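You operate a simulated robot arm through the tools that you are given. There is no shell and no other tool. Be economical: measure what you need, move in short steps, check, and stop when the job is done.

You are at the controls of a simulated robot arm. One attempt, no reset.

## Task
Fill the orange-band canister with beans to its band and close it.
Fine: none spilt; packet back where it stood; the other packet and canister stay as they are.

The check looks at the end state, three seconds after you hand in, the way a careful person would. Anything else that was tipped, shoved, dropped, spilled or broken makes it a failure.

## Robot
A 7-joint arm with a two-finger parallel gripper, fixed in place. Base frame: the origin is at the foot of the arm, x ahead of it, y to its left, z up; the work surface is at about z = 910. Units: mm, degrees, N and s.
With the tool pointing down near the work surface it reaches from about 340 to 780 mm from the base axis. Its first joint turns from -166.0 to 166.0 degrees. Payload 3.91 kg.
Tool frame: the origin (TCP) lies between the finger pads and is the grasp point; the fingertips stand 30 mm ahead of it; z points along the fingers, y is the line along which they close. Largest opening 110 mm; finger width 20, thickness 10; the body of the gripper, 48 by 112 mm, starts 55 mm behind the TCP.
Orientation is that of the tool frame in the base frame, as a unit quaternion [x, y, z, w]. With the fingers straight down and closing along the base's y, the tool's x points along the base's -x, its y along +y and its z along -z.

## Interface
- The arm moves only by the tool step_arm. Its argument "increments" is a list of rows, each an object of numbers (a shift or turn left out is 0, a gripper value left out holds the last): "rx", "ry", "rz": the turn, a rotation vector about the tool's x, y, z in degrees; "tx", "ty", "tz": the shift along the tool's x, y, z in cm; "gripper": the gripper command, from -1 (fully open) to 1 (shut), values between in proportion. In form: [{"rx": .., "ry": .., "rz": .., "tx": .., "ty": .., "tz": .., "gripper": ..}, ...]. A call has 1 to 12 rows; each row shifts and turns the commanded pose from where the row before left it, along the tool's axes as they then stand. A row lasts 0.2 s, in which the tool goes at most 50 mm and 8.6 degrees; a call with a longer step from one row to the next is refused whole, and so is a gripper value outside its range. Where a pose cannot be reached the arm comes as near as it can. A force on the tool above 40 N (or 10 N above the force at the start of the call, whichever is more), or a blocked arm, ends the call early, and 0.2 s more pass. Each finger travels about 153 mm/s and halts on what it meets, pressing with about 42 N; the grip force reading is that of the motor and also rises with nothing between the fingers. The clock runs only during rows and for 0.2 s after the last one: add rows that do not move to give the fingers time. The reply holds the time, the measured pose of the TCP, the force on the tool along the base axes, the opening and the grip force, in the units named above and with some noise, and new pictures: "views" is both (left out), scene, wrist or none.
- Cameras (640 x 400 px; columns grow to the right, rows downward): "scene" is fixed at [413.2, -504.6, 1657.7]; the picture's right is [0.99, 0.13, 0.00], its down [0.06, -0.48, -0.88] and it looks along [-0.12, 0.87, -0.48] (base axes); focal length 370 px, centre (320, 200). "wrist" rides on the gripper at [77, 7, -114] in the tool frame; the picture's right is [-0.09, 1.00, 0.00], its down [-0.80, -0.07, -0.59] and it looks along [-0.59, -0.05, 0.80] (tool axes); focal length 270 px, centre (320, 200). There is no depth. A picture from a camera that has moved, and an enlarged one, comes with that camera's place and axes in the base frame and with its lens. The place of the scene camera against the robot may be out by one fixed shift of up to 18 mm in any direction.
- lift_body(by): slides the trunk up (or, below 0, down) by that many mm; the arm rides with it, the base frame stays. It gives what a move gives, with no picture.
- enlarge(camera, box): a new picture of the part [left, top, right, bottom] of that camera's present view, enlarged. It takes no simulated time.
- hand_in(): hands the job in; it is judged then, once.

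Go step by step. Nothing tells you positions but the pictures and the camera data: compare them with the known pose of the tool, close in by small moves and look again before you grip or let go. The budget is 120 turns and 200 pictures, counting those below and the enlarged ones. Unless the task says otherwise, let go and move clear before handing in, and close with one line.

The tools are called after ">>>" as name(argument=value, ...) on one line, values as JSON. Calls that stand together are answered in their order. step_arm: Moves the arm, as the interface text tells. Its arguments: {"type":"object","properties":{"increments":{"type":"array","items":{"type":"object","properties":{"rx":{"type":"number"},"ry":{"type":"number"},"rz":{"type":"number"},"tx":{"type":"number"},"ty":{"type":"number"},"tz":{"type":"number"},"gripper":{"type":"number"}}}},"views":{"type":"string","enum":["both","scene","wrist","none"]}},"required":["increments"]} The other tools are called the same way: lift_body (by) slides the trunk up or down; enlarge (camera, box) takes an enlarged picture of a part of a camera's view; hand_in () hands the job in.

At the start:

```text
time_s: 0.0
position: [139.2, 353.9, 1302.2]
tool_rot: [0.001, 1.0, 0.0, 0.001]
contact_force: [-0.2, -0.1, -0.1]
width: 109.9
finger_force: 0.0
trunk travel left (down, up): [-575.0, 35.0]
```

scene: 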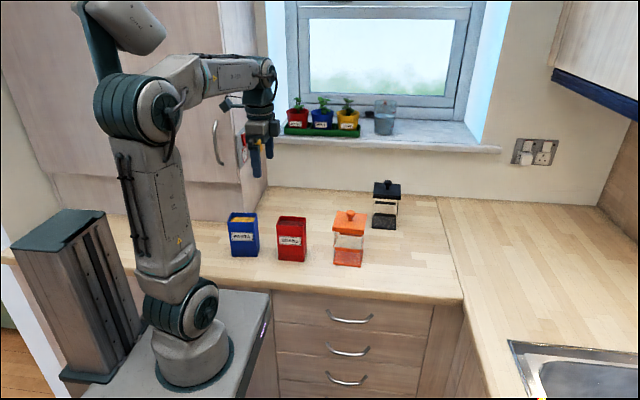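
wrist: 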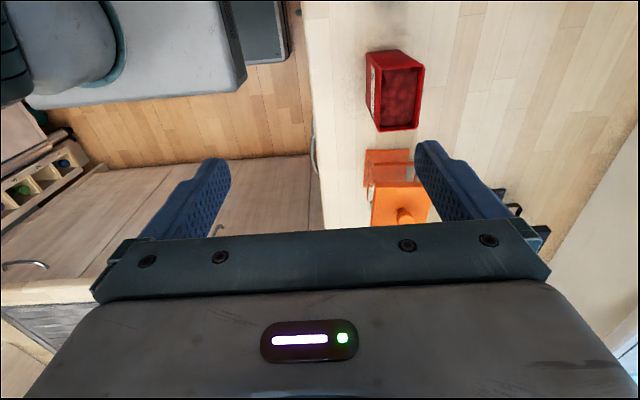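

I see a blue packet, a red packet, an orange-band canister with lid, and a black-lidded canister behind. I'll enlarge to read labels and see details first.

>>> enlarge(camera="scene", box=[220, 170, 420, 295])

>>> enlarge(camera="scene", box=[220, 195, 320, 265])

>>> enlarge(camera="scene", box=[320, 170, 420, 275])

>>> enlarge(camera="wrist", box=[300, 20, 540, 240])

```text
3.20 times, centred on (320, 232) of scene
camera zoom: at [413.2, -504.6, 1657.7], right [0.99, 0.13, 0.0], down [0.06, -0.48, -0.88], along [-0.12, 0.87, -0.48], focal length 1186 px, centre (320, 96)
```

zoom: 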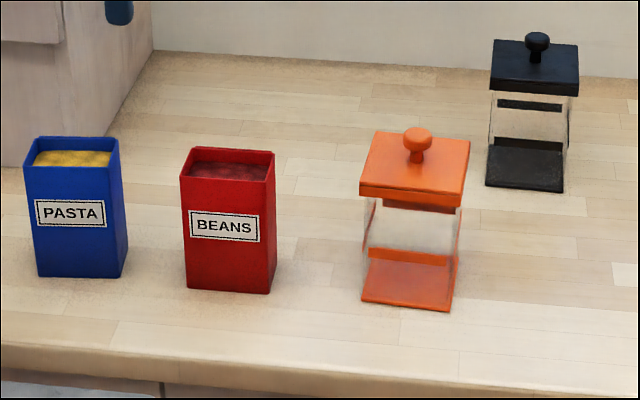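

```text
5.71 times, centred on (270, 230) of scene
camera zoom: at [413.2, -504.6, 1657.7], right [0.99, 0.13, 0.0], down [0.06, -0.48, -0.88], along [-0.12, 0.87, -0.48], focal length 2117 px, centre (606, 29)
```

zoom: 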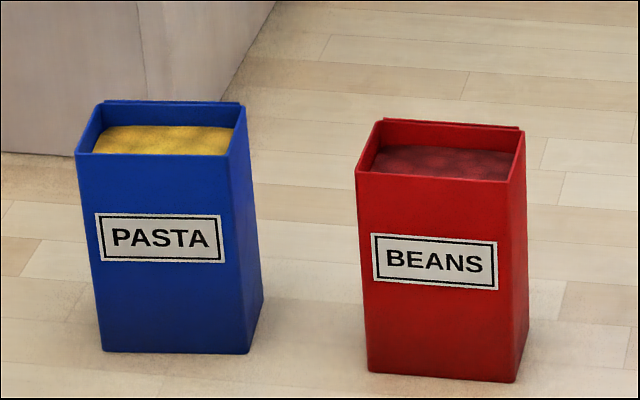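

```text
3.81 times, centred on (370, 222) of scene
camera zoom: at [413.2, -504.6, 1657.7], right [0.99, 0.13, 0.0], down [0.06, -0.48, -0.88], along [-0.12, 0.87, -0.48], focal length 1412 px, centre (130, 114)
```

zoom: 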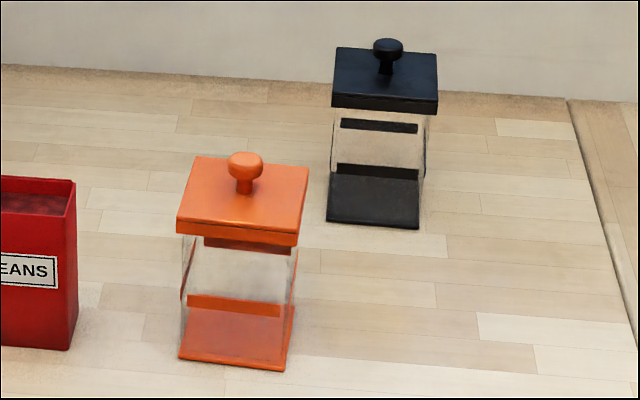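

```text
1.82 times, centred on (420, 130) of wrist
camera zoom: at [64.7, 359.4, 1416.3], right [0.09, 1.0, 0.0], down [0.8, -0.07, 0.59], along [0.59, -0.05, -0.8], focal length 491 px, centre (138, 327)
```

zoom: 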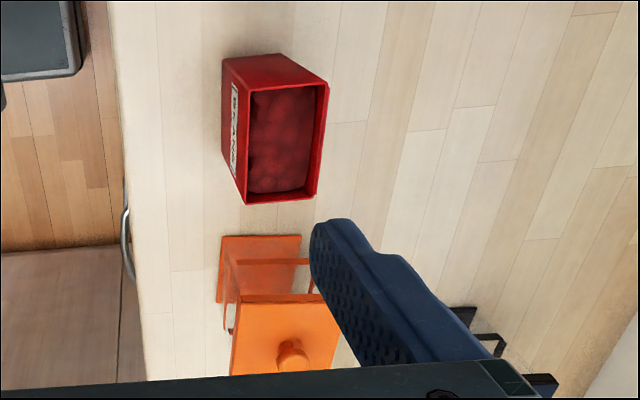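

The red BEANS packet stands near (187, 458) with its top at about z 1044. The orange canister is near (366, 474) with its knob top at about z 1080. I'll move above the knob first to check positions with the wrist camera.

>>> step_arm(increments=[{"tx": -3.7, "ty": 2, "tz": 1.6}, {"tx": -3.7, "ty": 2, "tz": 1.6}, {"tx": -3.7, "ty": 2, "tz": 1.6}, {"tx": -3.7, "ty": 2, "tz": 1.6}, {"tx": -3.7, "ty": 2, "tz": 1.6}, {"tx": -3.7, "ty": 2, "tz": 1.6}, {}])

```text
time_s: 1.6
position: [363.5, 472.4, 1205.5]
tool_rot: [0.001, 1.0, -0.001, 0.0]
contact_force: [-0.2, 0.6, -0.6]
width: 109.8
finger_force: 0.1
trunk travel left (down, up): [-575.0, 35.0]
camera wrist: at [287.0, 479.0, 1321.5], right [0.09, 1.0, 0.0], down [0.8, -0.07, 0.59], along [0.59, -0.05, -0.8], focal length 270 px, centre (320, 200)
```

scene: 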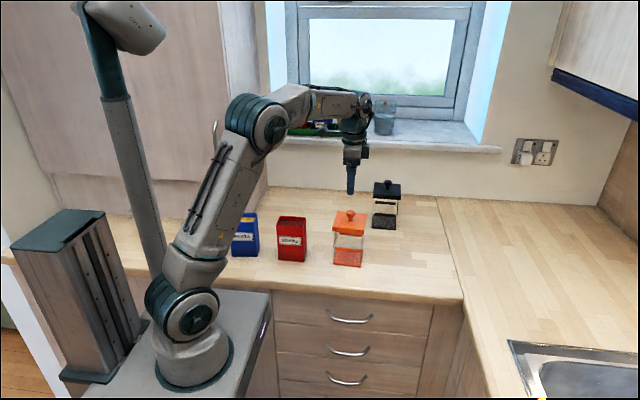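
wrist: 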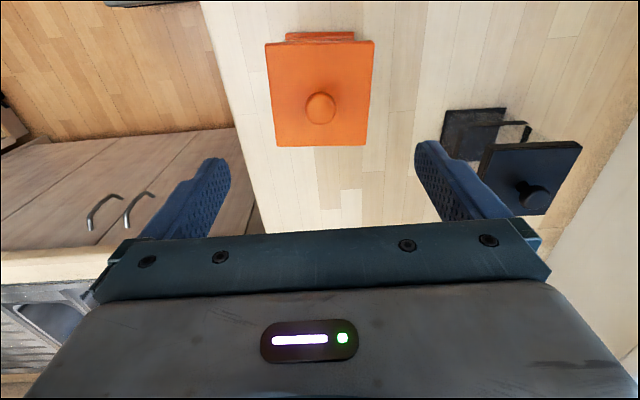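

The knob is right below the tool. I'll descend so the tips straddle the knob and check again.

>>> step_arm(increments=[{"tz": 4}, {"tz": 4}, {"tz": 3}, {}])

>>> enlarge(camera="scene", box=[320, 170, 420, 275])

```text
time_s: 2.6
position: [362.8, 473.0, 1095.8]
tool_rot: [0.0, 1.0, 0.0, 0.001]
contact_force: [-0.2, 0.4, -0.1]
width: 110.1
finger_force: 0.0
trunk travel left (down, up): [-575.0, 35.0]
camera wrist: at [286.8, 479.5, 1210.6], right [0.09, 1.0, 0.0], down [0.8, -0.07, 0.59], along [0.59, -0.05, -0.8], focal length 270 px, centre (320, 200)
```

scene: 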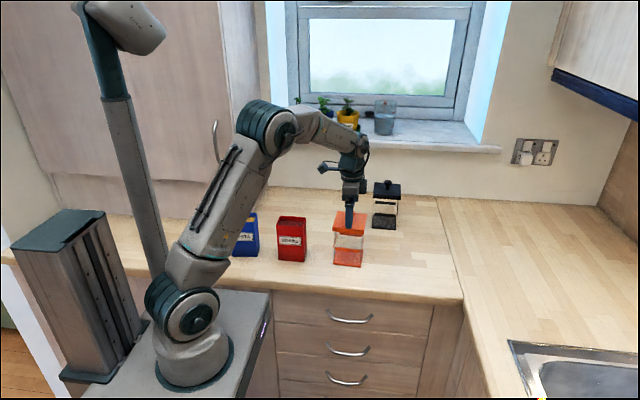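
wrist: 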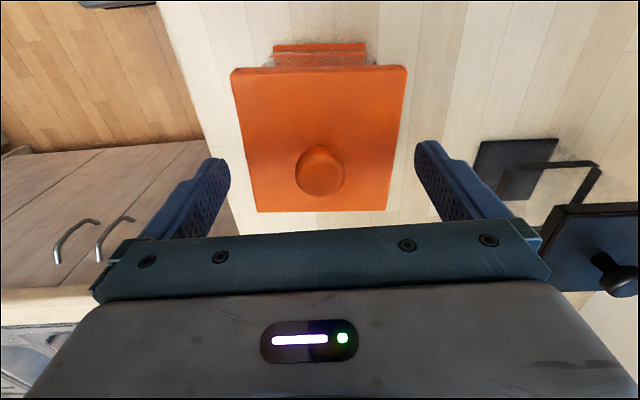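

```text
3.81 times, centred on (370, 222) of scene
camera zoom: at [413.2, -504.6, 1657.7], right [0.99, 0.13, 0.0], down [0.06, -0.48, -0.88], along [-0.12, 0.87, -0.48], focal length 1412 px, centre (130, 114)
```

zoom: 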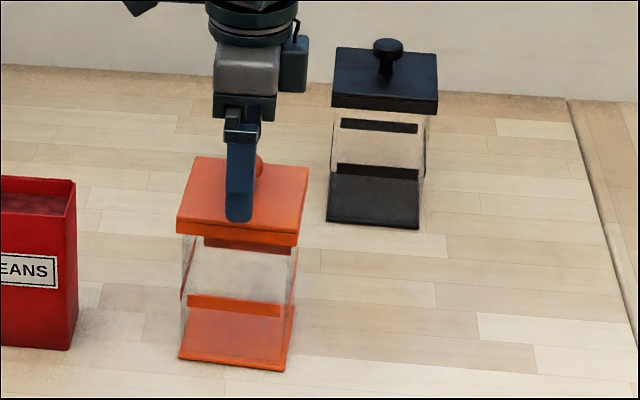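

The tool is centred on the knob and the tips are about 10 mm above the lid. I'll go down slightly, close on the knob and check.

>>> step_arm(increments=[{"tz": 0.5}, {"gripper": 1}, {"gripper": 1}, {"gripper": 1}, {"gripper": 1}])

>>> enlarge(camera="scene", box=[320, 170, 420, 275])

```text
time_s: 3.8
position: [363.6, 472.9, 1090.0]
tool_rot: [0.0, 1.0, 0.0, 0.0]
contact_force: [0.4, -0.1, -0.1]
width: 25.8
finger_force: 42.1
trunk travel left (down, up): [-575.0, 35.0]
camera wrist: at [287.0, 479.5, 1205.7], right [0.09, 1.0, 0.0], down [0.8, -0.07, 0.59], along [0.59, -0.05, -0.8], focal length 270 px, centre (320, 200)
```

scene: 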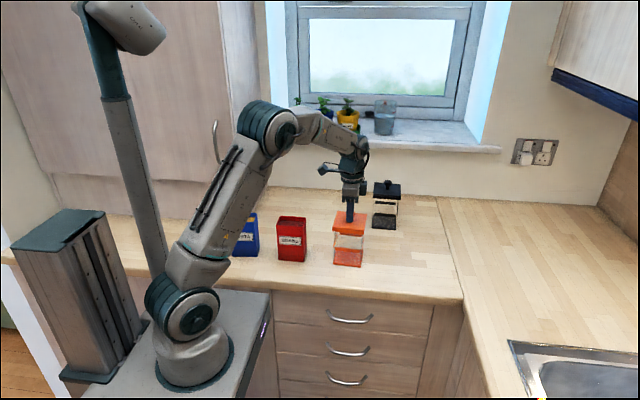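
wrist: 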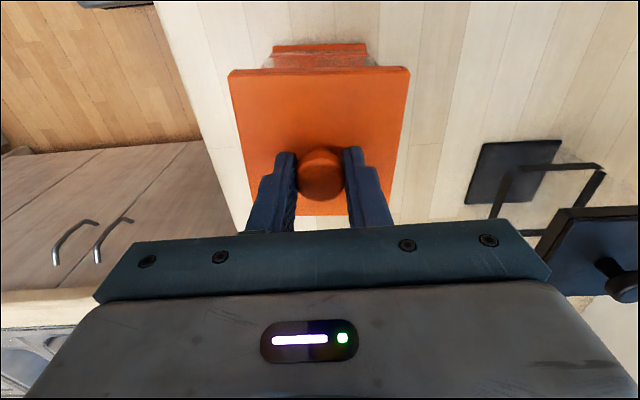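

```text
3.81 times, centred on (370, 222) of scene
camera zoom: at [413.2, -504.6, 1657.7], right [0.99, 0.13, 0.0], down [0.06, -0.48, -0.88], along [-0.12, 0.87, -0.48], focal length 1412 px, centre (130, 114)
```

zoom: 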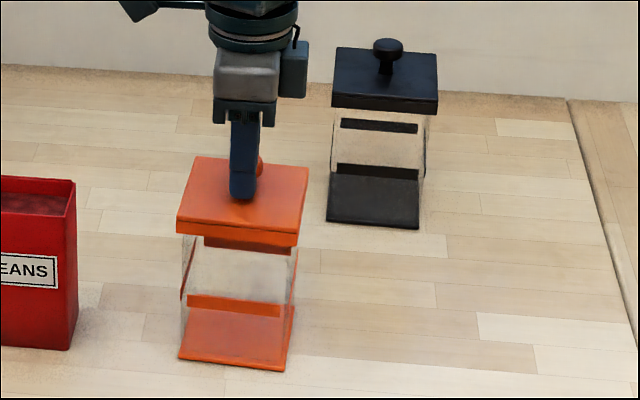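

Knob gripped at 25.8 mm. I'll lift slowly straight up and check that the canister stays down.

>>> step_arm(increments=[{"tz": -1}, {"tz": -1.5}, {"tz": -2}, {"tz": -2}, {}])

>>> enlarge(camera="scene", box=[320, 170, 420, 275])

```text
time_s: 5.0
position: [363.1, 473.7, 1155.4]
tool_rot: [0.0, 1.0, 0.0, 0.0]
contact_force: [-0.3, 1.0, -0.1]
width: 26.0
finger_force: 42.2
trunk travel left (down, up): [-575.0, 35.0]
camera wrist: at [287.2, 480.0, 1270.7], right [0.09, 1.0, 0.0], down [0.8, -0.07, 0.59], along [0.59, -0.05, -0.8], focal length 270 px, centre (320, 200)
```

scene: 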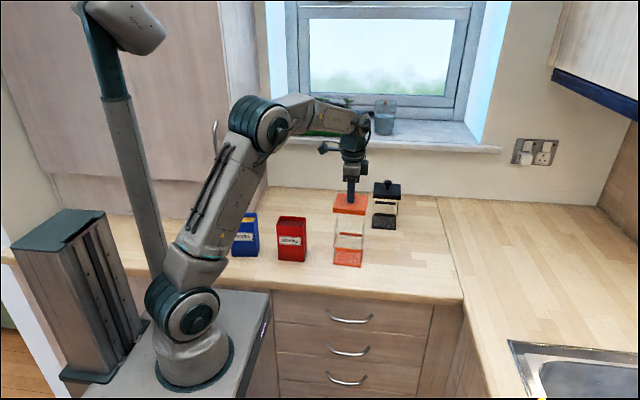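
wrist: 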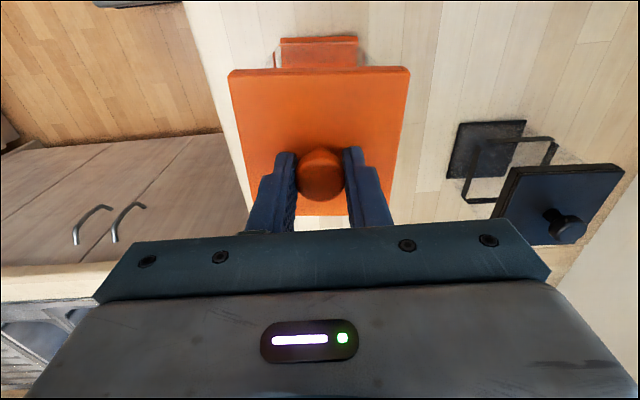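

```text
3.81 times, centred on (370, 222) of scene
camera zoom: at [413.2, -504.6, 1657.7], right [0.99, 0.13, 0.0], down [0.06, -0.48, -0.88], along [-0.12, 0.87, -0.48], focal length 1412 px, centre (130, 114)
```

zoom: 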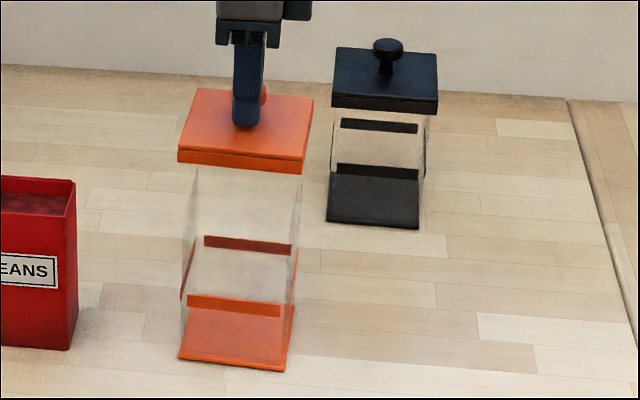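

The lid came off cleanly, and the band is a ring around the canister at mid height. I'll carry the lid to the clear counter on the right and lower it.

>>> step_arm(increments=[{"tx": -4.2, "ty": -0.6}, {"tx": -4.2, "ty": -0.6}, {"tx": -4.2, "ty": -0.6}, {"tx": -4.2, "ty": -0.6}, {"tz": 4}, {"tz": 4}, {"tz": 4}, {"tz": 3}, {"tz": 1.5}, {}])

>>> enlarge(camera="scene", box=[360, 180, 480, 270])

```text
time_s: 7.2
position: [530.0, 449.4, 989.8]
tool_rot: [0.0, 1.0, 0.0, 0.001]
contact_force: [0.6, -0.1, -0.6]
width: 25.8
finger_force: 42.1
trunk travel left (down, up): [-575.0, 35.0]
camera wrist: at [455.1, 455.5, 1105.3], right [0.09, 1.0, 0.0], down [0.8, -0.07, 0.59], along [0.59, -0.05, -0.8], focal length 270 px, centre (320, 200)
```

scene: 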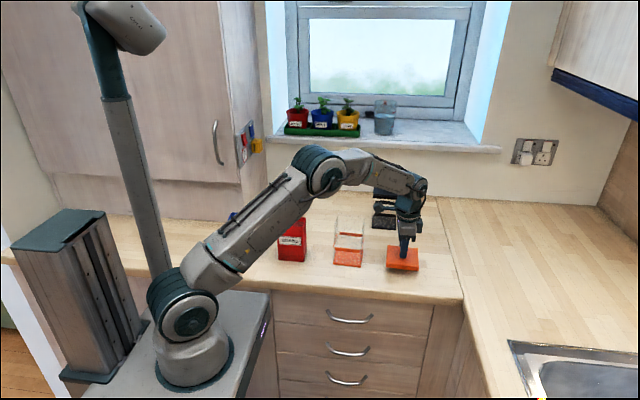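
wrist: 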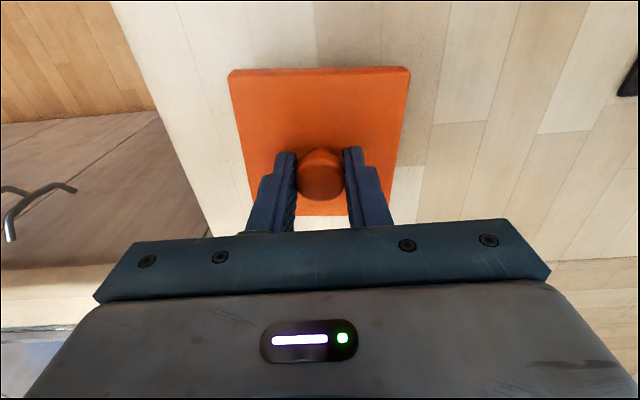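

```text
4.44 times, centred on (420, 225) of scene
camera zoom: at [413.2, -504.6, 1657.7], right [0.99, 0.13, 0.0], down [0.06, -0.48, -0.88], along [-0.12, 0.87, -0.48], focal length 1647 px, centre (-124, 89)
```

zoom: 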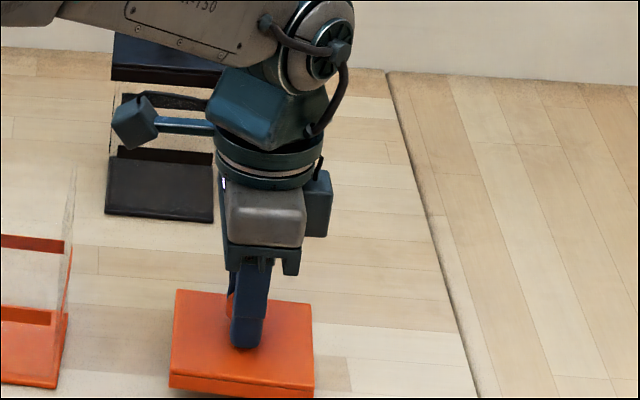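

The lid is about 20 mm above the counter. I'll lower in small steps and watch the force.

>>> step_arm(increments=[{"tz": 0.5}, {"tz": 0.5}, {}], views="none")

>>> step_arm(increments=[{"tz": 0.3}, {"tz": 0.2}, {}], views="none")

>>> step_arm(increments=[{"tz": 0.3}, {}], views="none")

>>> step_arm(increments=[{"tz": 0.3}, {}], views="scene")

>>> enlarge(camera="scene", box=[360, 200, 460, 280])

```text
time_s: 8.0
position: [530.1, 449.7, 980.4]
tool_rot: [0.0, 1.0, 0.001, 0.001]
contact_force: [0.3, 0.3, -0.3]
width: 26.1
finger_force: 42.1
trunk travel left (down, up): [-575.0, 35.0]
```

```text
time_s: 8.8
position: [530.3, 447.9, 976.0]
tool_rot: [0.001, 1.0, -0.001, 0.0]
contact_force: [0.3, 0.7, -0.6]
width: 26.1
finger_force: 41.8
trunk travel left (down, up): [-575.0, 35.0]
```

```text
time_s: 9.4
position: [530.4, 449.4, 971.4]
tool_rot: [-0.001, 1.0, 0.0, 0.0]
contact_force: [0.5, -0.3, -0.4]
width: 25.9
finger_force: 42.1
trunk travel left (down, up): [-575.0, 35.0]
```

```text
time_s: 10.0
position: [530.7, 449.4, 968.8]
tool_rot: [0.0, 1.0, 0.0, 0.0]
contact_force: [0.2, 0.2, -0.4]
width: 26.0
finger_force: 42.5
trunk travel left (down, up): [-575.0, 35.0]
```

scene: 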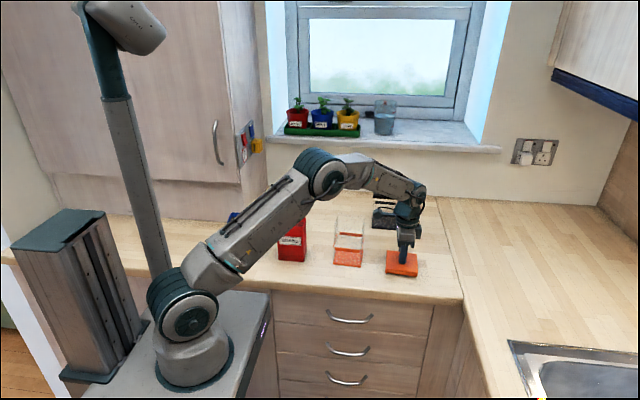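

```text
5.00 times, centred on (410, 240) of scene
camera zoom: at [413.2, -504.6, 1657.7], right [0.99, 0.13, 0.0], down [0.06, -0.48, -0.88], along [-0.12, 0.87, -0.48], focal length 1853 px, centre (-130, 0)
```

zoom: 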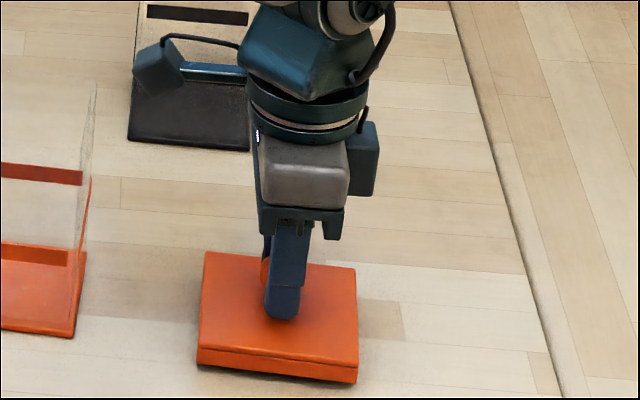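

Still a small shadow gap under the lid, so I'll continue down in 3 mm steps.

>>> step_arm(increments=[{"tz": 0.3}, {}], views="none")

>>> step_arm(increments=[{"tz": 0.2}, {}], views="none")

>>> step_arm(increments=[{"tz": 0.2}, {}], views="none")

>>> enlarge(camera="scene", box=[360, 200, 460, 280])

```text
time_s: 10.6
position: [530.2, 449.0, 966.0]
tool_rot: [0.0, 1.0, 0.001, 0.0]
contact_force: [1.3, -0.5, 0.0]
width: 25.9
finger_force: 42.1
trunk travel left (down, up): [-575.0, 35.0]
```

```text
time_s: 11.2
position: [531.3, 450.6, 962.9]
tool_rot: [0.0, 1.0, 0.0, 0.0]
contact_force: [0.1, 0.0, 0.1]
width: 26.1
finger_force: 41.8
trunk travel left (down, up): [-575.0, 35.0]
```

```text
time_s: 11.8
position: [529.7, 448.8, 961.8]
tool_rot: [0.001, 1.0, 0.0, 0.0]
contact_force: [-0.1, -0.4, 3.4]
width: 25.9
finger_force: 41.8
trunk travel left (down, up): [-575.0, 35.0]
```

```text
5.00 times, centred on (410, 240) of scene
camera zoom: at [413.2, -504.6, 1657.7], right [0.99, 0.13, 0.0], down [0.06, -0.48, -0.88], along [-0.12, 0.87, -0.48], focal length 1853 px, centre (-130, 0)
```

zoom: 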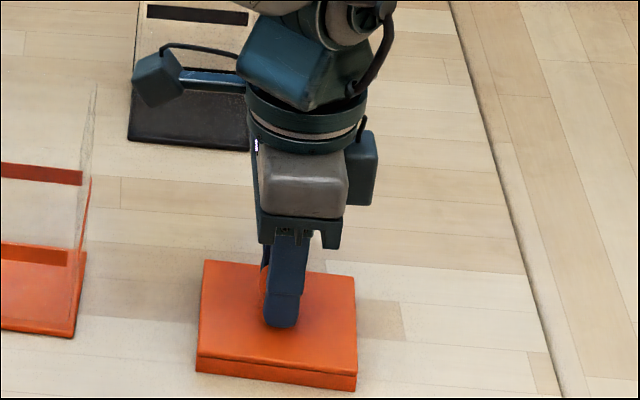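

The lid touches (3.4 N). I'll release, rise and look.

>>> step_arm(increments=[{"gripper": -1}, {"gripper": -1}, {"gripper": -1}, {"tz": -4}, {"tz": -4}, {"tz": -4}, {"tz": -4}, {"tz": -4}, {}])

>>> enlarge(camera="scene", box=[320, 190, 440, 280])

```text
time_s: 13.8
position: [529.7, 448.5, 1161.5]
tool_rot: [0.0, 1.0, -0.001, 0.0]
contact_force: [0.2, 0.4, -0.3]
width: 110.2
finger_force: 0.0
trunk travel left (down, up): [-575.0, 35.0]
camera wrist: at [454.4, 454.6, 1277.1], right [0.09, 1.0, 0.0], down [0.8, -0.07, 0.59], along [0.59, -0.05, -0.8], focal length 270 px, centre (320, 200)
```

scene: 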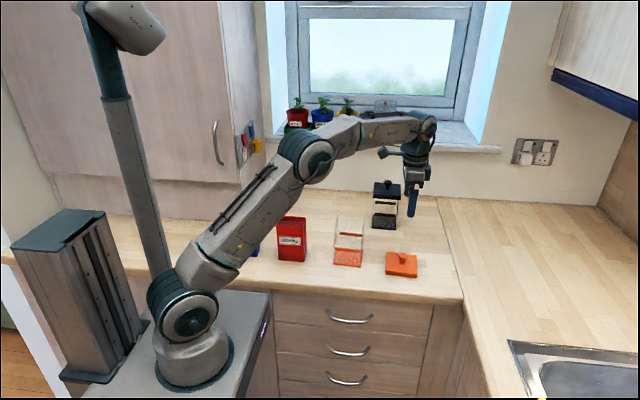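
wrist: 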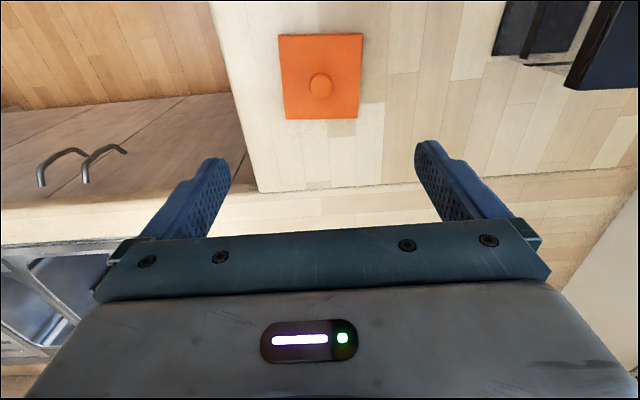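

```text
4.44 times, centred on (380, 235) of scene
camera zoom: at [413.2, -504.6, 1657.7], right [0.99, 0.13, 0.0], down [0.06, -0.48, -0.88], along [-0.12, 0.87, -0.48], focal length 1647 px, centre (53, 44)
```

zoom: 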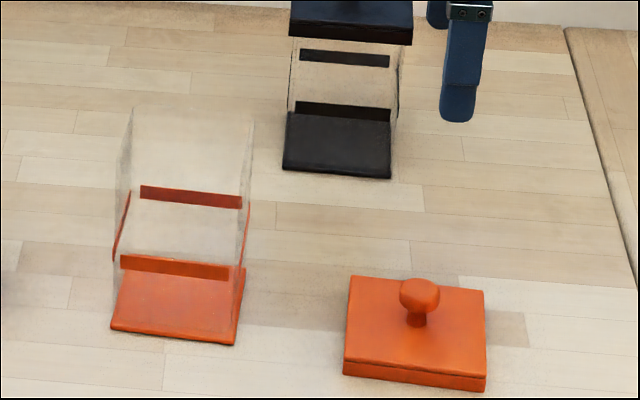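

The lid is parked flat. Next I go back above the beans packet and test, in free air, whether a horizontal grip with a pouring roll is reachable.

>>> step_arm(increments=[{"tx": 3.6, "tz": -1.2, "ty": -0.5}, {"tx": 3.6, "tz": -1.2, "ty": -0.5}, {"tx": 3.6, "tz": -1.2, "ty": -0.5}, {"tx": 3.6, "tz": -1.2, "ty": -0.5}, {"tx": 3.6, "tz": -1.2, "ty": -0.5}, {"tx": 3.6, "tz": -1.2, "ty": -0.5}, {"tx": 3.6, "tz": -1.2, "ty": -0.5}, {"tx": 3.6, "tz": -1.2, "ty": -0.5}, {"tx": 3.6, "tz": -1.2, "ty": -0.5}, {}], views="none")

>>> step_arm(increments=[{"rz": 8.2}, {"rz": 8.2}, {"rz": 8.2}, {"rz": 8.2}, {"rz": 8.2}, {"rz": 8.2}, {"rz": 8.2}, {"rz": 8.2}, {"rz": 8.2}, {"rz": 8.2}, {"rz": 8.0}, {}])

```text
time_s: 16.0
position: [206.8, 403.5, 1271.2]
tool_rot: [0.0, 1.0, 0.0, 0.0]
contact_force: [0.3, 0.2, 0.1]
width: 109.5
finger_force: 0.0
trunk travel left (down, up): [-575.0, 35.0]
```

```text
time_s: 18.6
position: [206.9, 404.3, 1270.2]
tool_rot: [0.708, 0.707, 0.0, 0.0]
contact_force: [-0.1, -0.1, -0.7]
width: 109.9
finger_force: 0.1
trunk travel left (down, up): [-575.0, 35.0]
camera wrist: at [214.7, 480.8, 1385.7], right [1.0, -0.09, 0.0], down [-0.07, -0.8, 0.59], along [-0.05, -0.59, -0.8], focal length 270 px, centre (320, 200)
```

scene: 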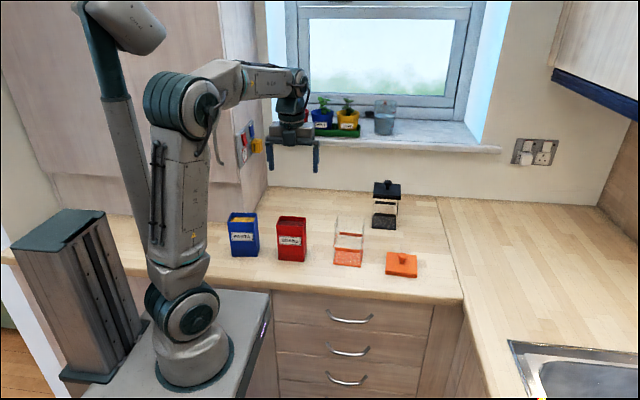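
wrist: 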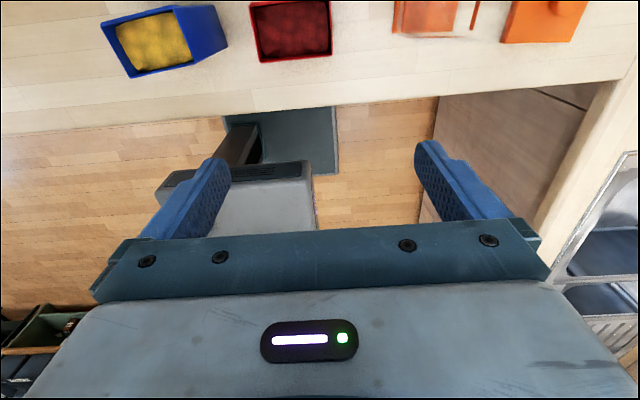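

The roll worked. Now I'll pitch the tool toward horizontal, pointing at +y.

>>> step_arm(increments=[{"ry": 8.2}, {"ry": 8.2}, {"ry": 8.2}, {"ry": 8.2}, {"ry": 8.2}, {"ry": 8.2}, {"ry": 8.2}, {"ry": 8.2}, {"ry": 8.2}, {"ry": 8.2}, {"ry": 8.0}, {}])

```text
time_s: 21.2
position: [206.2, 401.7, 1269.9]
tool_rot: [-0.499, -0.5, -0.5, 0.501]
contact_force: [-0.8, -0.4, -0.4]
width: 110.0
finger_force: 0.0
trunk travel left (down, up): [-575.0, 35.0]
camera wrist: at [214.3, 288.6, 1347.5], right [1.0, 0.0, -0.09], down [-0.07, -0.59, -0.8], along [-0.05, 0.8, -0.59], focal length 270 px, centre (320, 200)
```

scene: 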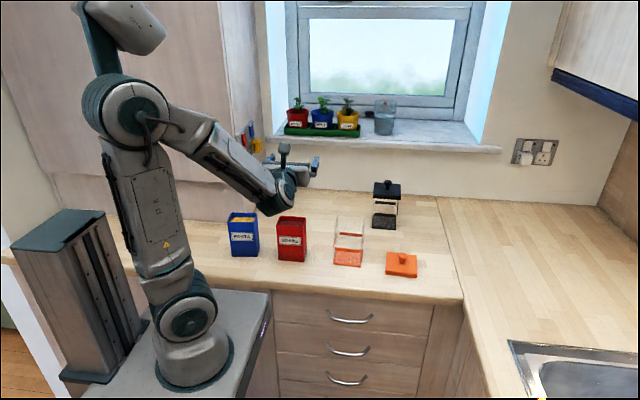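
wrist: 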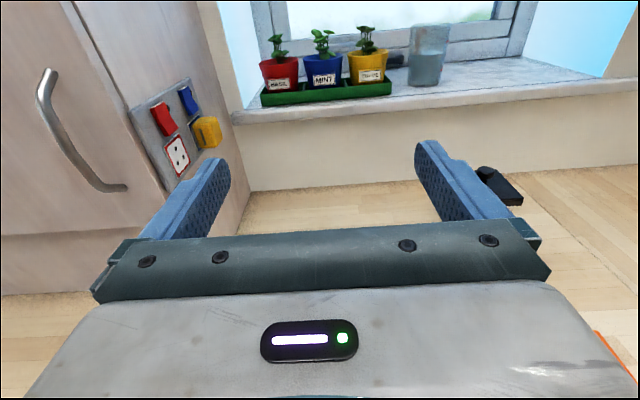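

The horizontal pose is reachable. Now I'll test the pouring roll in free air.

>>> step_arm(increments=[{"rz": 8.5}, {"rz": 8.5}, {"rz": 8.5}, {"rz": 8.5}, {"rz": 8.5}, {"rz": 8.5}, {"rz": 8.5}, {"rz": 8.5}, {"rz": 8.5}, {"rz": 8.5}, {"rz": 8.5}, {"rz": 8.5}])

```text
time_s: 23.8
position: [206.6, 403.2, 1270.5]
tool_rot: [-0.702, 0.075, 0.075, 0.704]
contact_force: [0.6, -0.6, 0.3]
width: 110.4
finger_force: 0.1
trunk travel left (down, up): [-575.0, 35.0]
camera wrist: at [281.6, 288.7, 1248.1], right [-0.3, 0.0, -0.96], down [-0.77, -0.59, 0.24], along [-0.57, 0.8, 0.18], focal length 270 px, centre (320, 200)
```

scene: 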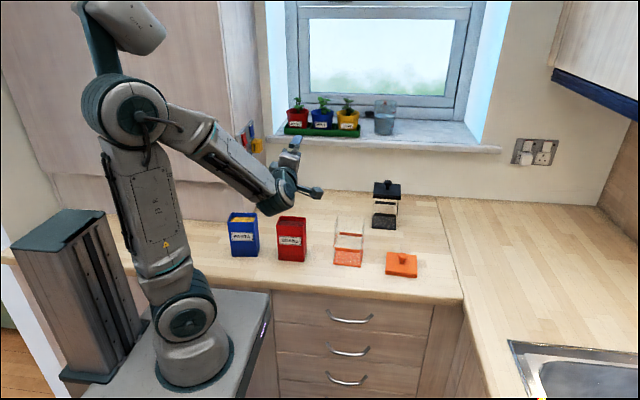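
wrist: 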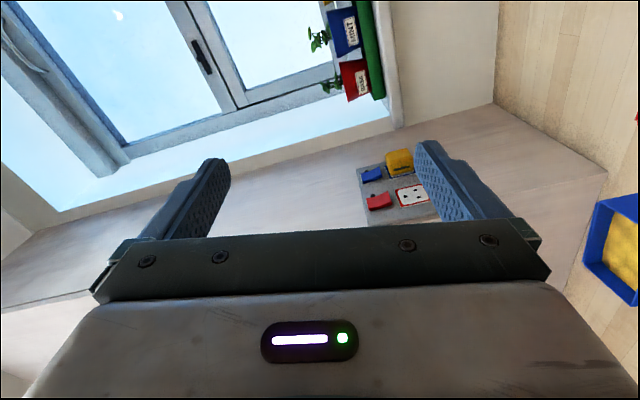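

A 102° roll is reachable. I'll roll back and move in front of the packet for a closer look.

>>> step_arm(increments=[{"rz": -8.5}, {"rz": -8.5}, {"rz": -8.5}, {"rz": -8.5}, {"rz": -8.5}, {"rz": -8.5}, {"rz": -8.5}, {"rz": -8.5}, {"rz": -8.5}, {"rz": -8.5}, {"rz": -8.5}, {"rz": -8.5}], views="none")

>>> step_arm(increments=[{"tz": -3.3, "ty": -0.6}, {"tz": -3.3, "ty": -0.6}, {"tz": -3.4, "ty": -0.7}, {"tx": -4}, {"tx": -4}, {"tx": -4}, {"tx": -4}, {}])

```text
time_s: 26.4
position: [206.7, 403.2, 1270.3]
tool_rot: [0.499, 0.501, 0.501, -0.499]
contact_force: [-0.4, 1.0, -0.6]
width: 109.7
finger_force: 0.0
trunk travel left (down, up): [-575.0, 35.0]
```

```text
time_s: 28.2
position: [275.2, 382.5, 1179.3]
tool_rot: [0.5, 0.5, 0.5, -0.5]
contact_force: [1.9, 0.4, -0.5]
width: 109.9
finger_force: 0.1
out of reach, approached as far as the arm can: row 1, 2, 3, 4, 5, 6, 7
trunk travel left (down, up): [-575.0, 35.0]
camera wrist: at [283.5, 266.9, 1256.7], right [1.0, 0.0, -0.09], down [-0.07, -0.59, -0.8], along [-0.05, 0.8, -0.59], focal length 270 px, centre (320, 200)
```

scene: 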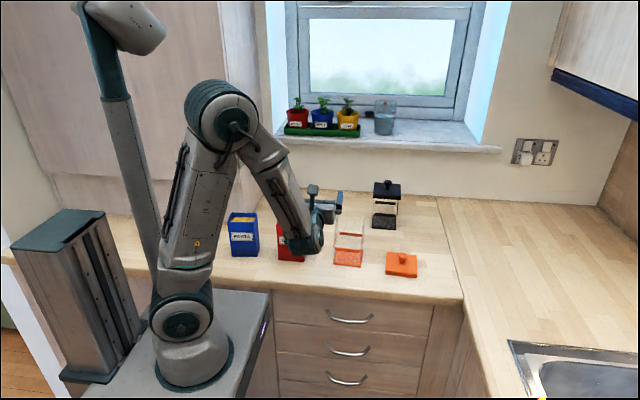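
wrist: 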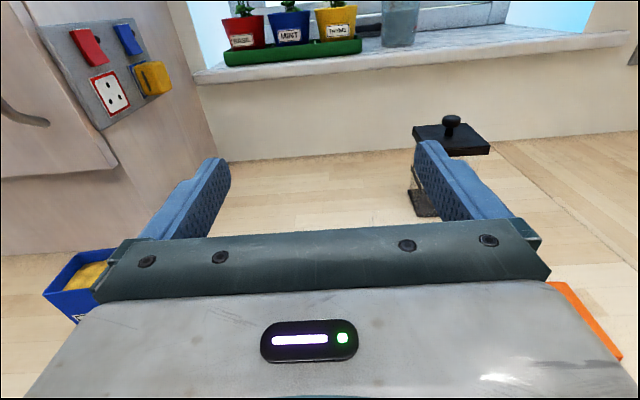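

That pose is too close to the shoulder for the arm. I'll raise the tool and then lower the trunk so the horizontal approach has room.

>>> step_arm(increments=[{"tx": 4, "tz": 2}, {"tx": 4, "tz": 2}, {"tx": 4, "tz": 2}, {"tx": 4, "tz": 2}, {"tx": 4}, {"tx": 4}, {"tx": 4}, {"tx": 4}, {}], views="none")

```text
time_s: 30.2
position: [276.1, 463.1, 1498.7]
tool_rot: [0.5, 0.499, 0.501, -0.5]
contact_force: [-1.2, 0.0, 0.3]
width: 109.5
finger_force: 0.0
trunk travel left (down, up): [-575.0, 35.0]
```

Now I'll shift over toward the packet line and lower the trunk.

>>> step_arm(increments=[{"ty": -3, "tz": -2}, {"ty": -3, "tz": -2}, {"ty": -2.9, "tz": -2}, {}], views="none")

>>> lift_body(by=-330)

>>> step_arm(increments=[{}])

```text
time_s: 31.2
position: [187.5, 402.8, 1499.9]
tool_rot: [0.501, 0.5, 0.5, -0.5]
contact_force: [0.1, -0.8, -0.5]
width: 110.2
finger_force: 0.1
trunk travel left (down, up): [-575.0, 35.0]
```

```text
time_s: 34.5
position: [198.0, 407.7, 1159.0]
tool_rot: [0.511, 0.497, 0.487, -0.504]
contact_force: [0.5, 0.5, -1.2]
width: 110.1
finger_force: 0.1
trunk travel left (down, up): [-245.0, 365.0]
```

```text
time_s: 34.9
position: [197.4, 409.0, 1157.2]
tool_rot: [0.511, 0.498, 0.487, -0.504]
contact_force: [0.3, 0.2, 0.0]
width: 110.0
finger_force: 0.2
trunk travel left (down, up): [-245.0, 365.0]
camera wrist: at [208.5, 294.8, 1237.6], right [0.99, 0.0, -0.12], down [-0.09, -0.61, -0.79], along [-0.07, 0.79, -0.6], focal length 270 px, centre (320, 200)
```

scene: 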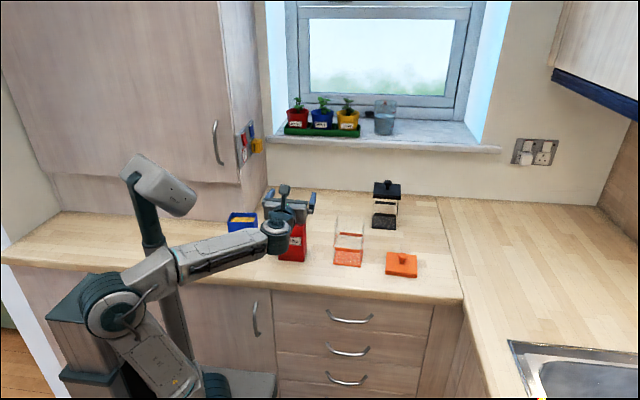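
wrist: 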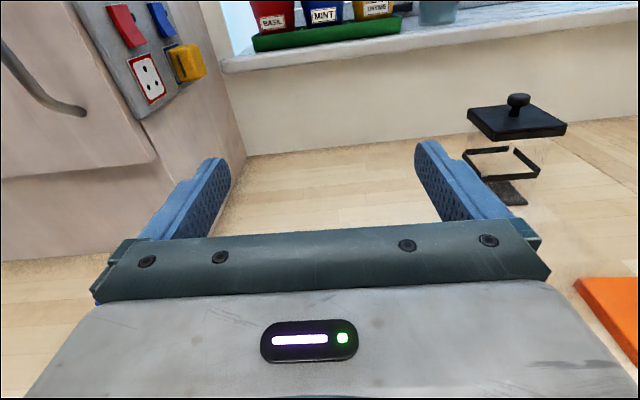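

The trunk drop turned the tool about 2°. I'll correct that, back off to y≈378 and descend in front of the packet.

>>> step_arm(increments=[{"ry": 1.0, "rz": -1.7}, {"tz": -3, "ty": -1}, {"tx": -4}, {"tx": -4}, {}])

>>> enlarge(camera="scene", box=[210, 170, 370, 280])

```text
time_s: 36.0
position: [198.0, 384.4, 1063.1]
tool_rot: [0.513, 0.498, 0.486, -0.503]
contact_force: [1.1, 0.6, -0.7]
width: 109.8
finger_force: 0.1
trunk travel left (down, up): [-245.0, 365.0]
camera wrist: at [207.6, 271.2, 1143.0], right [0.99, 0.0, -0.12], down [-0.1, -0.61, -0.79], along [-0.07, 0.79, -0.61], focal length 270 px, centre (320, 200)
```

scene: 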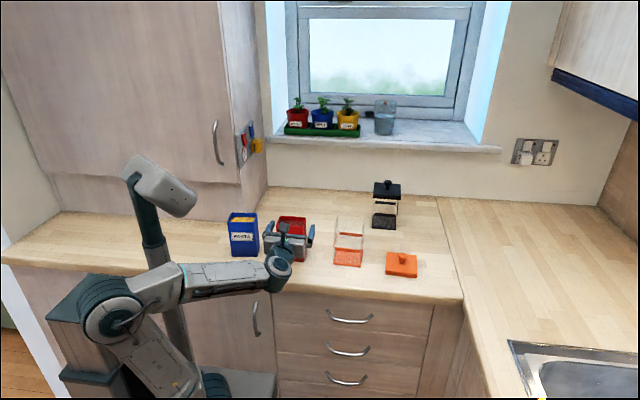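
wrist: 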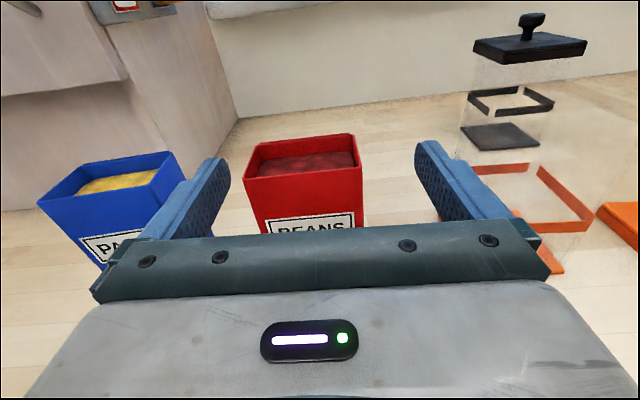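

```text
3.64 times, centred on (290, 225) of scene
camera zoom: at [413.2, -504.6, 1657.7], right [0.99, 0.13, 0.0], down [0.06, -0.48, -0.88], along [-0.12, 0.87, -0.48], focal length 1347 px, centre (429, 109)
```

zoom: 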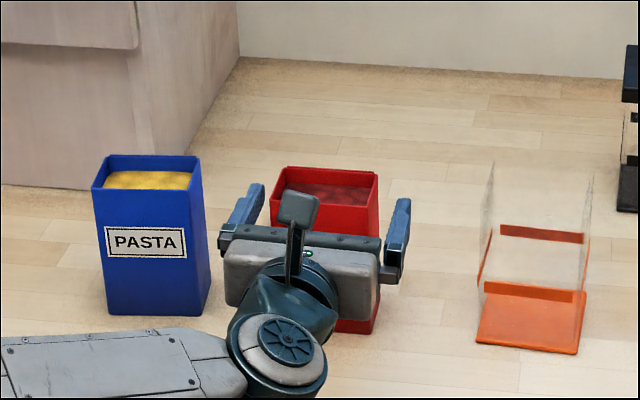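

The fingers straddle the packet well, but the arm did not follow the small x and orientation corrections. I'll test a small correction again.

>>> step_arm(increments=[{"ty": -1}, {}, {}], views="none")

>>> step_arm(increments=[{"rz": -2}, {}, {}], views="none")

>>> enlarge(camera="scene", box=[30, 140, 310, 400])

```text
time_s: 36.9
position: [191.5, 386.4, 1057.0]
tool_rot: [0.521, 0.496, 0.479, -0.503]
contact_force: [-0.3, 0.3, 0.1]
width: 110.1
finger_force: 0.1
trunk travel left (down, up): [-245.0, 365.0]
```

```text
time_s: 37.6
position: [189.6, 387.1, 1056.8]
tool_rot: [0.511, 0.507, 0.486, -0.495]
contact_force: [0.3, 0.0, 0.2]
width: 109.9
finger_force: 0.1
trunk travel left (down, up): [-245.0, 365.0]
```

```text
1.54 times, centred on (170, 270) of scene
camera zoom: at [413.2, -504.6, 1657.7], right [0.99, 0.13, 0.0], down [0.06, -0.48, -0.88], along [-0.12, 0.87, -0.48], focal length 570 px, centre (551, 92)
```

zoom: 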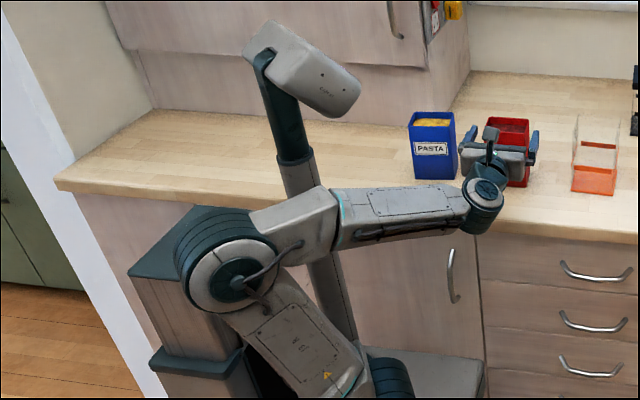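

The elbow seems to be pressing on the trunk box, which deflects the arm. I'll raise the trunk 80 mm to free it and recheck the pose.

>>> lift_body(by=80)

>>> step_arm(increments=[{"tz": 2}, {"tz": 2}, {}])

```text
time_s: 38.8
position: [170.5, 374.1, 1167.5]
tool_rot: [0.48, 0.512, 0.52, -0.488]
contact_force: [-0.5, -0.4, 0.3]
width: 110.1
finger_force: 0.0
trunk travel left (down, up): [-325.0, 285.0]
```

```text
time_s: 39.6
position: [169.9, 414.1, 1167.7]
tool_rot: [0.479, 0.512, 0.521, -0.488]
contact_force: [-0.2, 0.6, 0.0]
width: 110.0
finger_force: 0.0
trunk travel left (down, up): [-325.0, 285.0]
camera wrist: at [172.8, 296.8, 1244.0], right [1.0, 0.0, -0.02], down [-0.02, -0.58, -0.81], along [-0.01, 0.81, -0.58], focal length 270 px, centre (320, 200)
```

scene: 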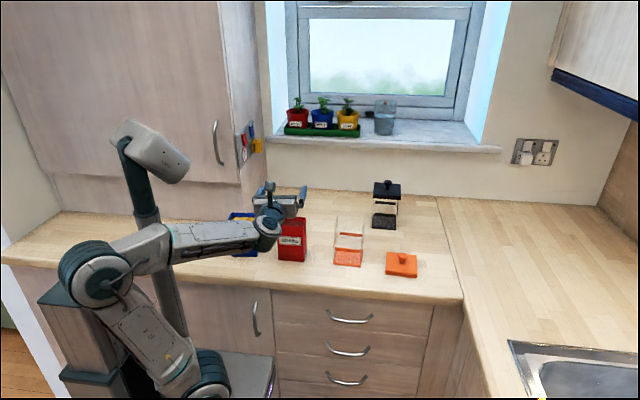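
wrist: 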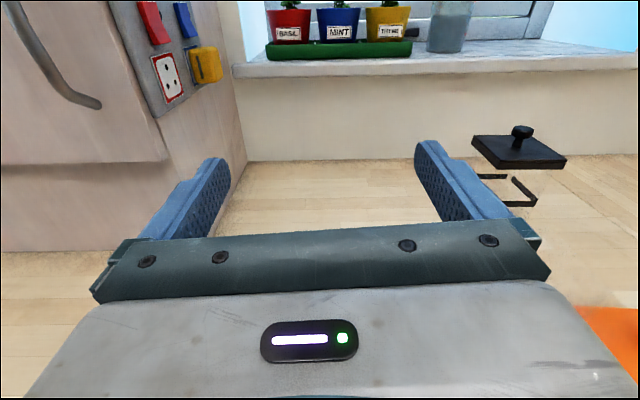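

The arm is free again. I'll correct orientation and position to hover over the packet at (184, 458).

>>> step_arm(increments=[{"ry": -1.0, "rz": 3.8}, {"ty": 1.4, "tz": 2.2}, {"tz": 2.2}, {"tx": -2}, {}, {}])

```text
time_s: 41.0
position: [184.1, 455.3, 1148.1]
tool_rot: [0.501, 0.499, 0.5, -0.5]
contact_force: [1.1, -0.2, -0.2]
width: 109.6
finger_force: 0.1
trunk travel left (down, up): [-325.0, 285.0]
camera wrist: at [191.8, 341.6, 1225.7], right [1.0, 0.0, -0.09], down [-0.07, -0.59, -0.8], along [-0.05, 0.8, -0.59], focal length 270 px, centre (320, 200)
```

scene: 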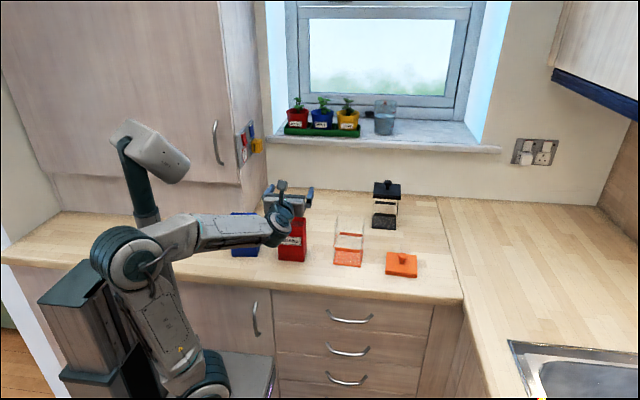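
wrist: 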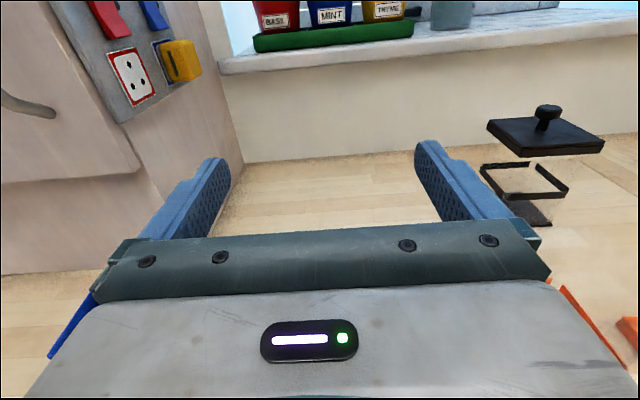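

Pose is accurate now. I'll descend to just above the packet rim and look.

>>> step_arm(increments=[{"tx": -3}, {"tx": -3}, {"tx": -1.5}, {}])

>>> enlarge(camera="scene", box=[220, 170, 380, 280])

```text
time_s: 42.0
position: [184.3, 456.2, 1073.0]
tool_rot: [0.501, 0.499, 0.5, -0.501]
contact_force: [0.6, 0.1, 0.6]
width: 109.9
finger_force: 0.0
trunk travel left (down, up): [-325.0, 285.0]
camera wrist: at [192.0, 342.0, 1150.5], right [1.0, 0.0, -0.09], down [-0.07, -0.59, -0.8], along [-0.05, 0.8, -0.59], focal length 270 px, centre (320, 200)
```

scene: 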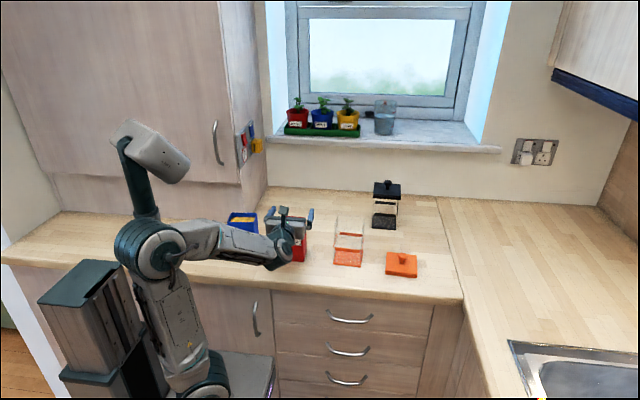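
wrist: 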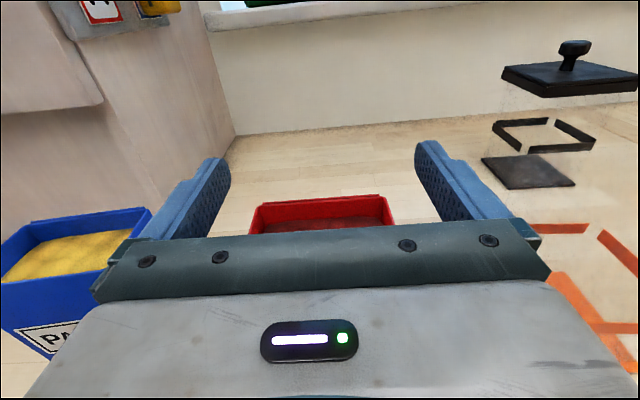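

```text
3.64 times, centred on (300, 225) of scene
camera zoom: at [413.2, -504.6, 1657.7], right [0.99, 0.13, 0.0], down [0.06, -0.48, -0.88], along [-0.12, 0.87, -0.48], focal length 1347 px, centre (393, 109)
```

zoom: 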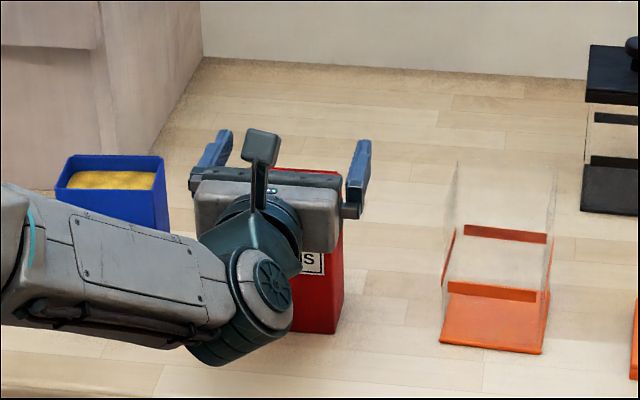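

Fingers are centred around the packet. I'll descend to grip height (z≈1005) and check before closing.

>>> step_arm(increments=[{"tx": -2.5}, {"tx": -2.5}, {"tx": -1.8}, {}, {}])

>>> enlarge(camera="scene", box=[220, 170, 380, 280])

```text
time_s: 43.2
position: [183.8, 456.7, 1004.7]
tool_rot: [0.501, 0.499, 0.5, -0.5]
contact_force: [0.0, -0.2, -0.3]
width: 109.9
finger_force: 0.0
trunk travel left (down, up): [-325.0, 285.0]
camera wrist: at [191.8, 341.6, 1083.0], right [1.0, 0.0, -0.09], down [-0.07, -0.59, -0.8], along [-0.05, 0.8, -0.59], focal length 270 px, centre (320, 200)
```

scene: 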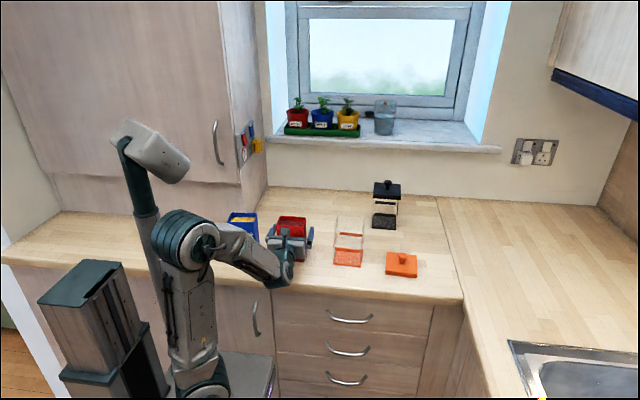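
wrist: 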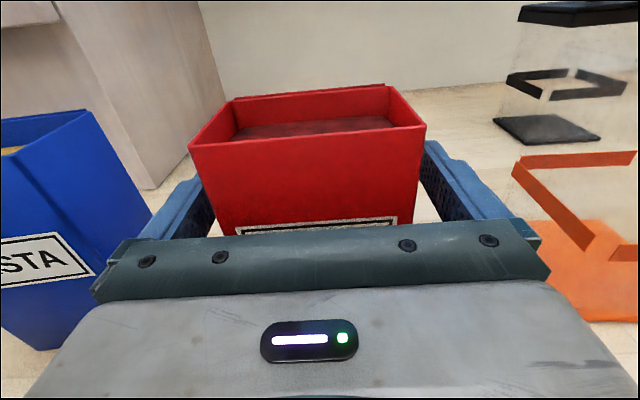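

```text
3.64 times, centred on (300, 225) of scene
camera zoom: at [413.2, -504.6, 1657.7], right [0.99, 0.13, 0.0], down [0.06, -0.48, -0.88], along [-0.12, 0.87, -0.48], focal length 1347 px, centre (393, 109)
```

zoom: 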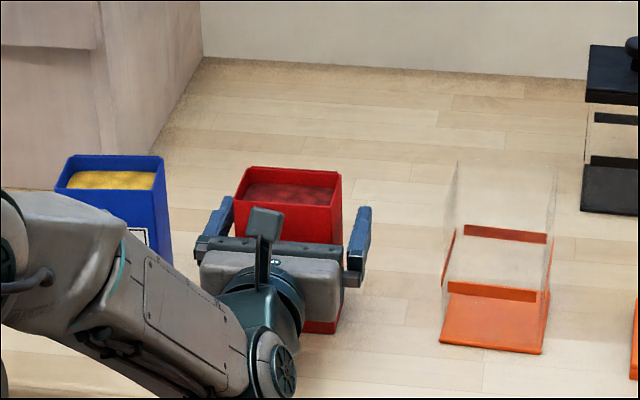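

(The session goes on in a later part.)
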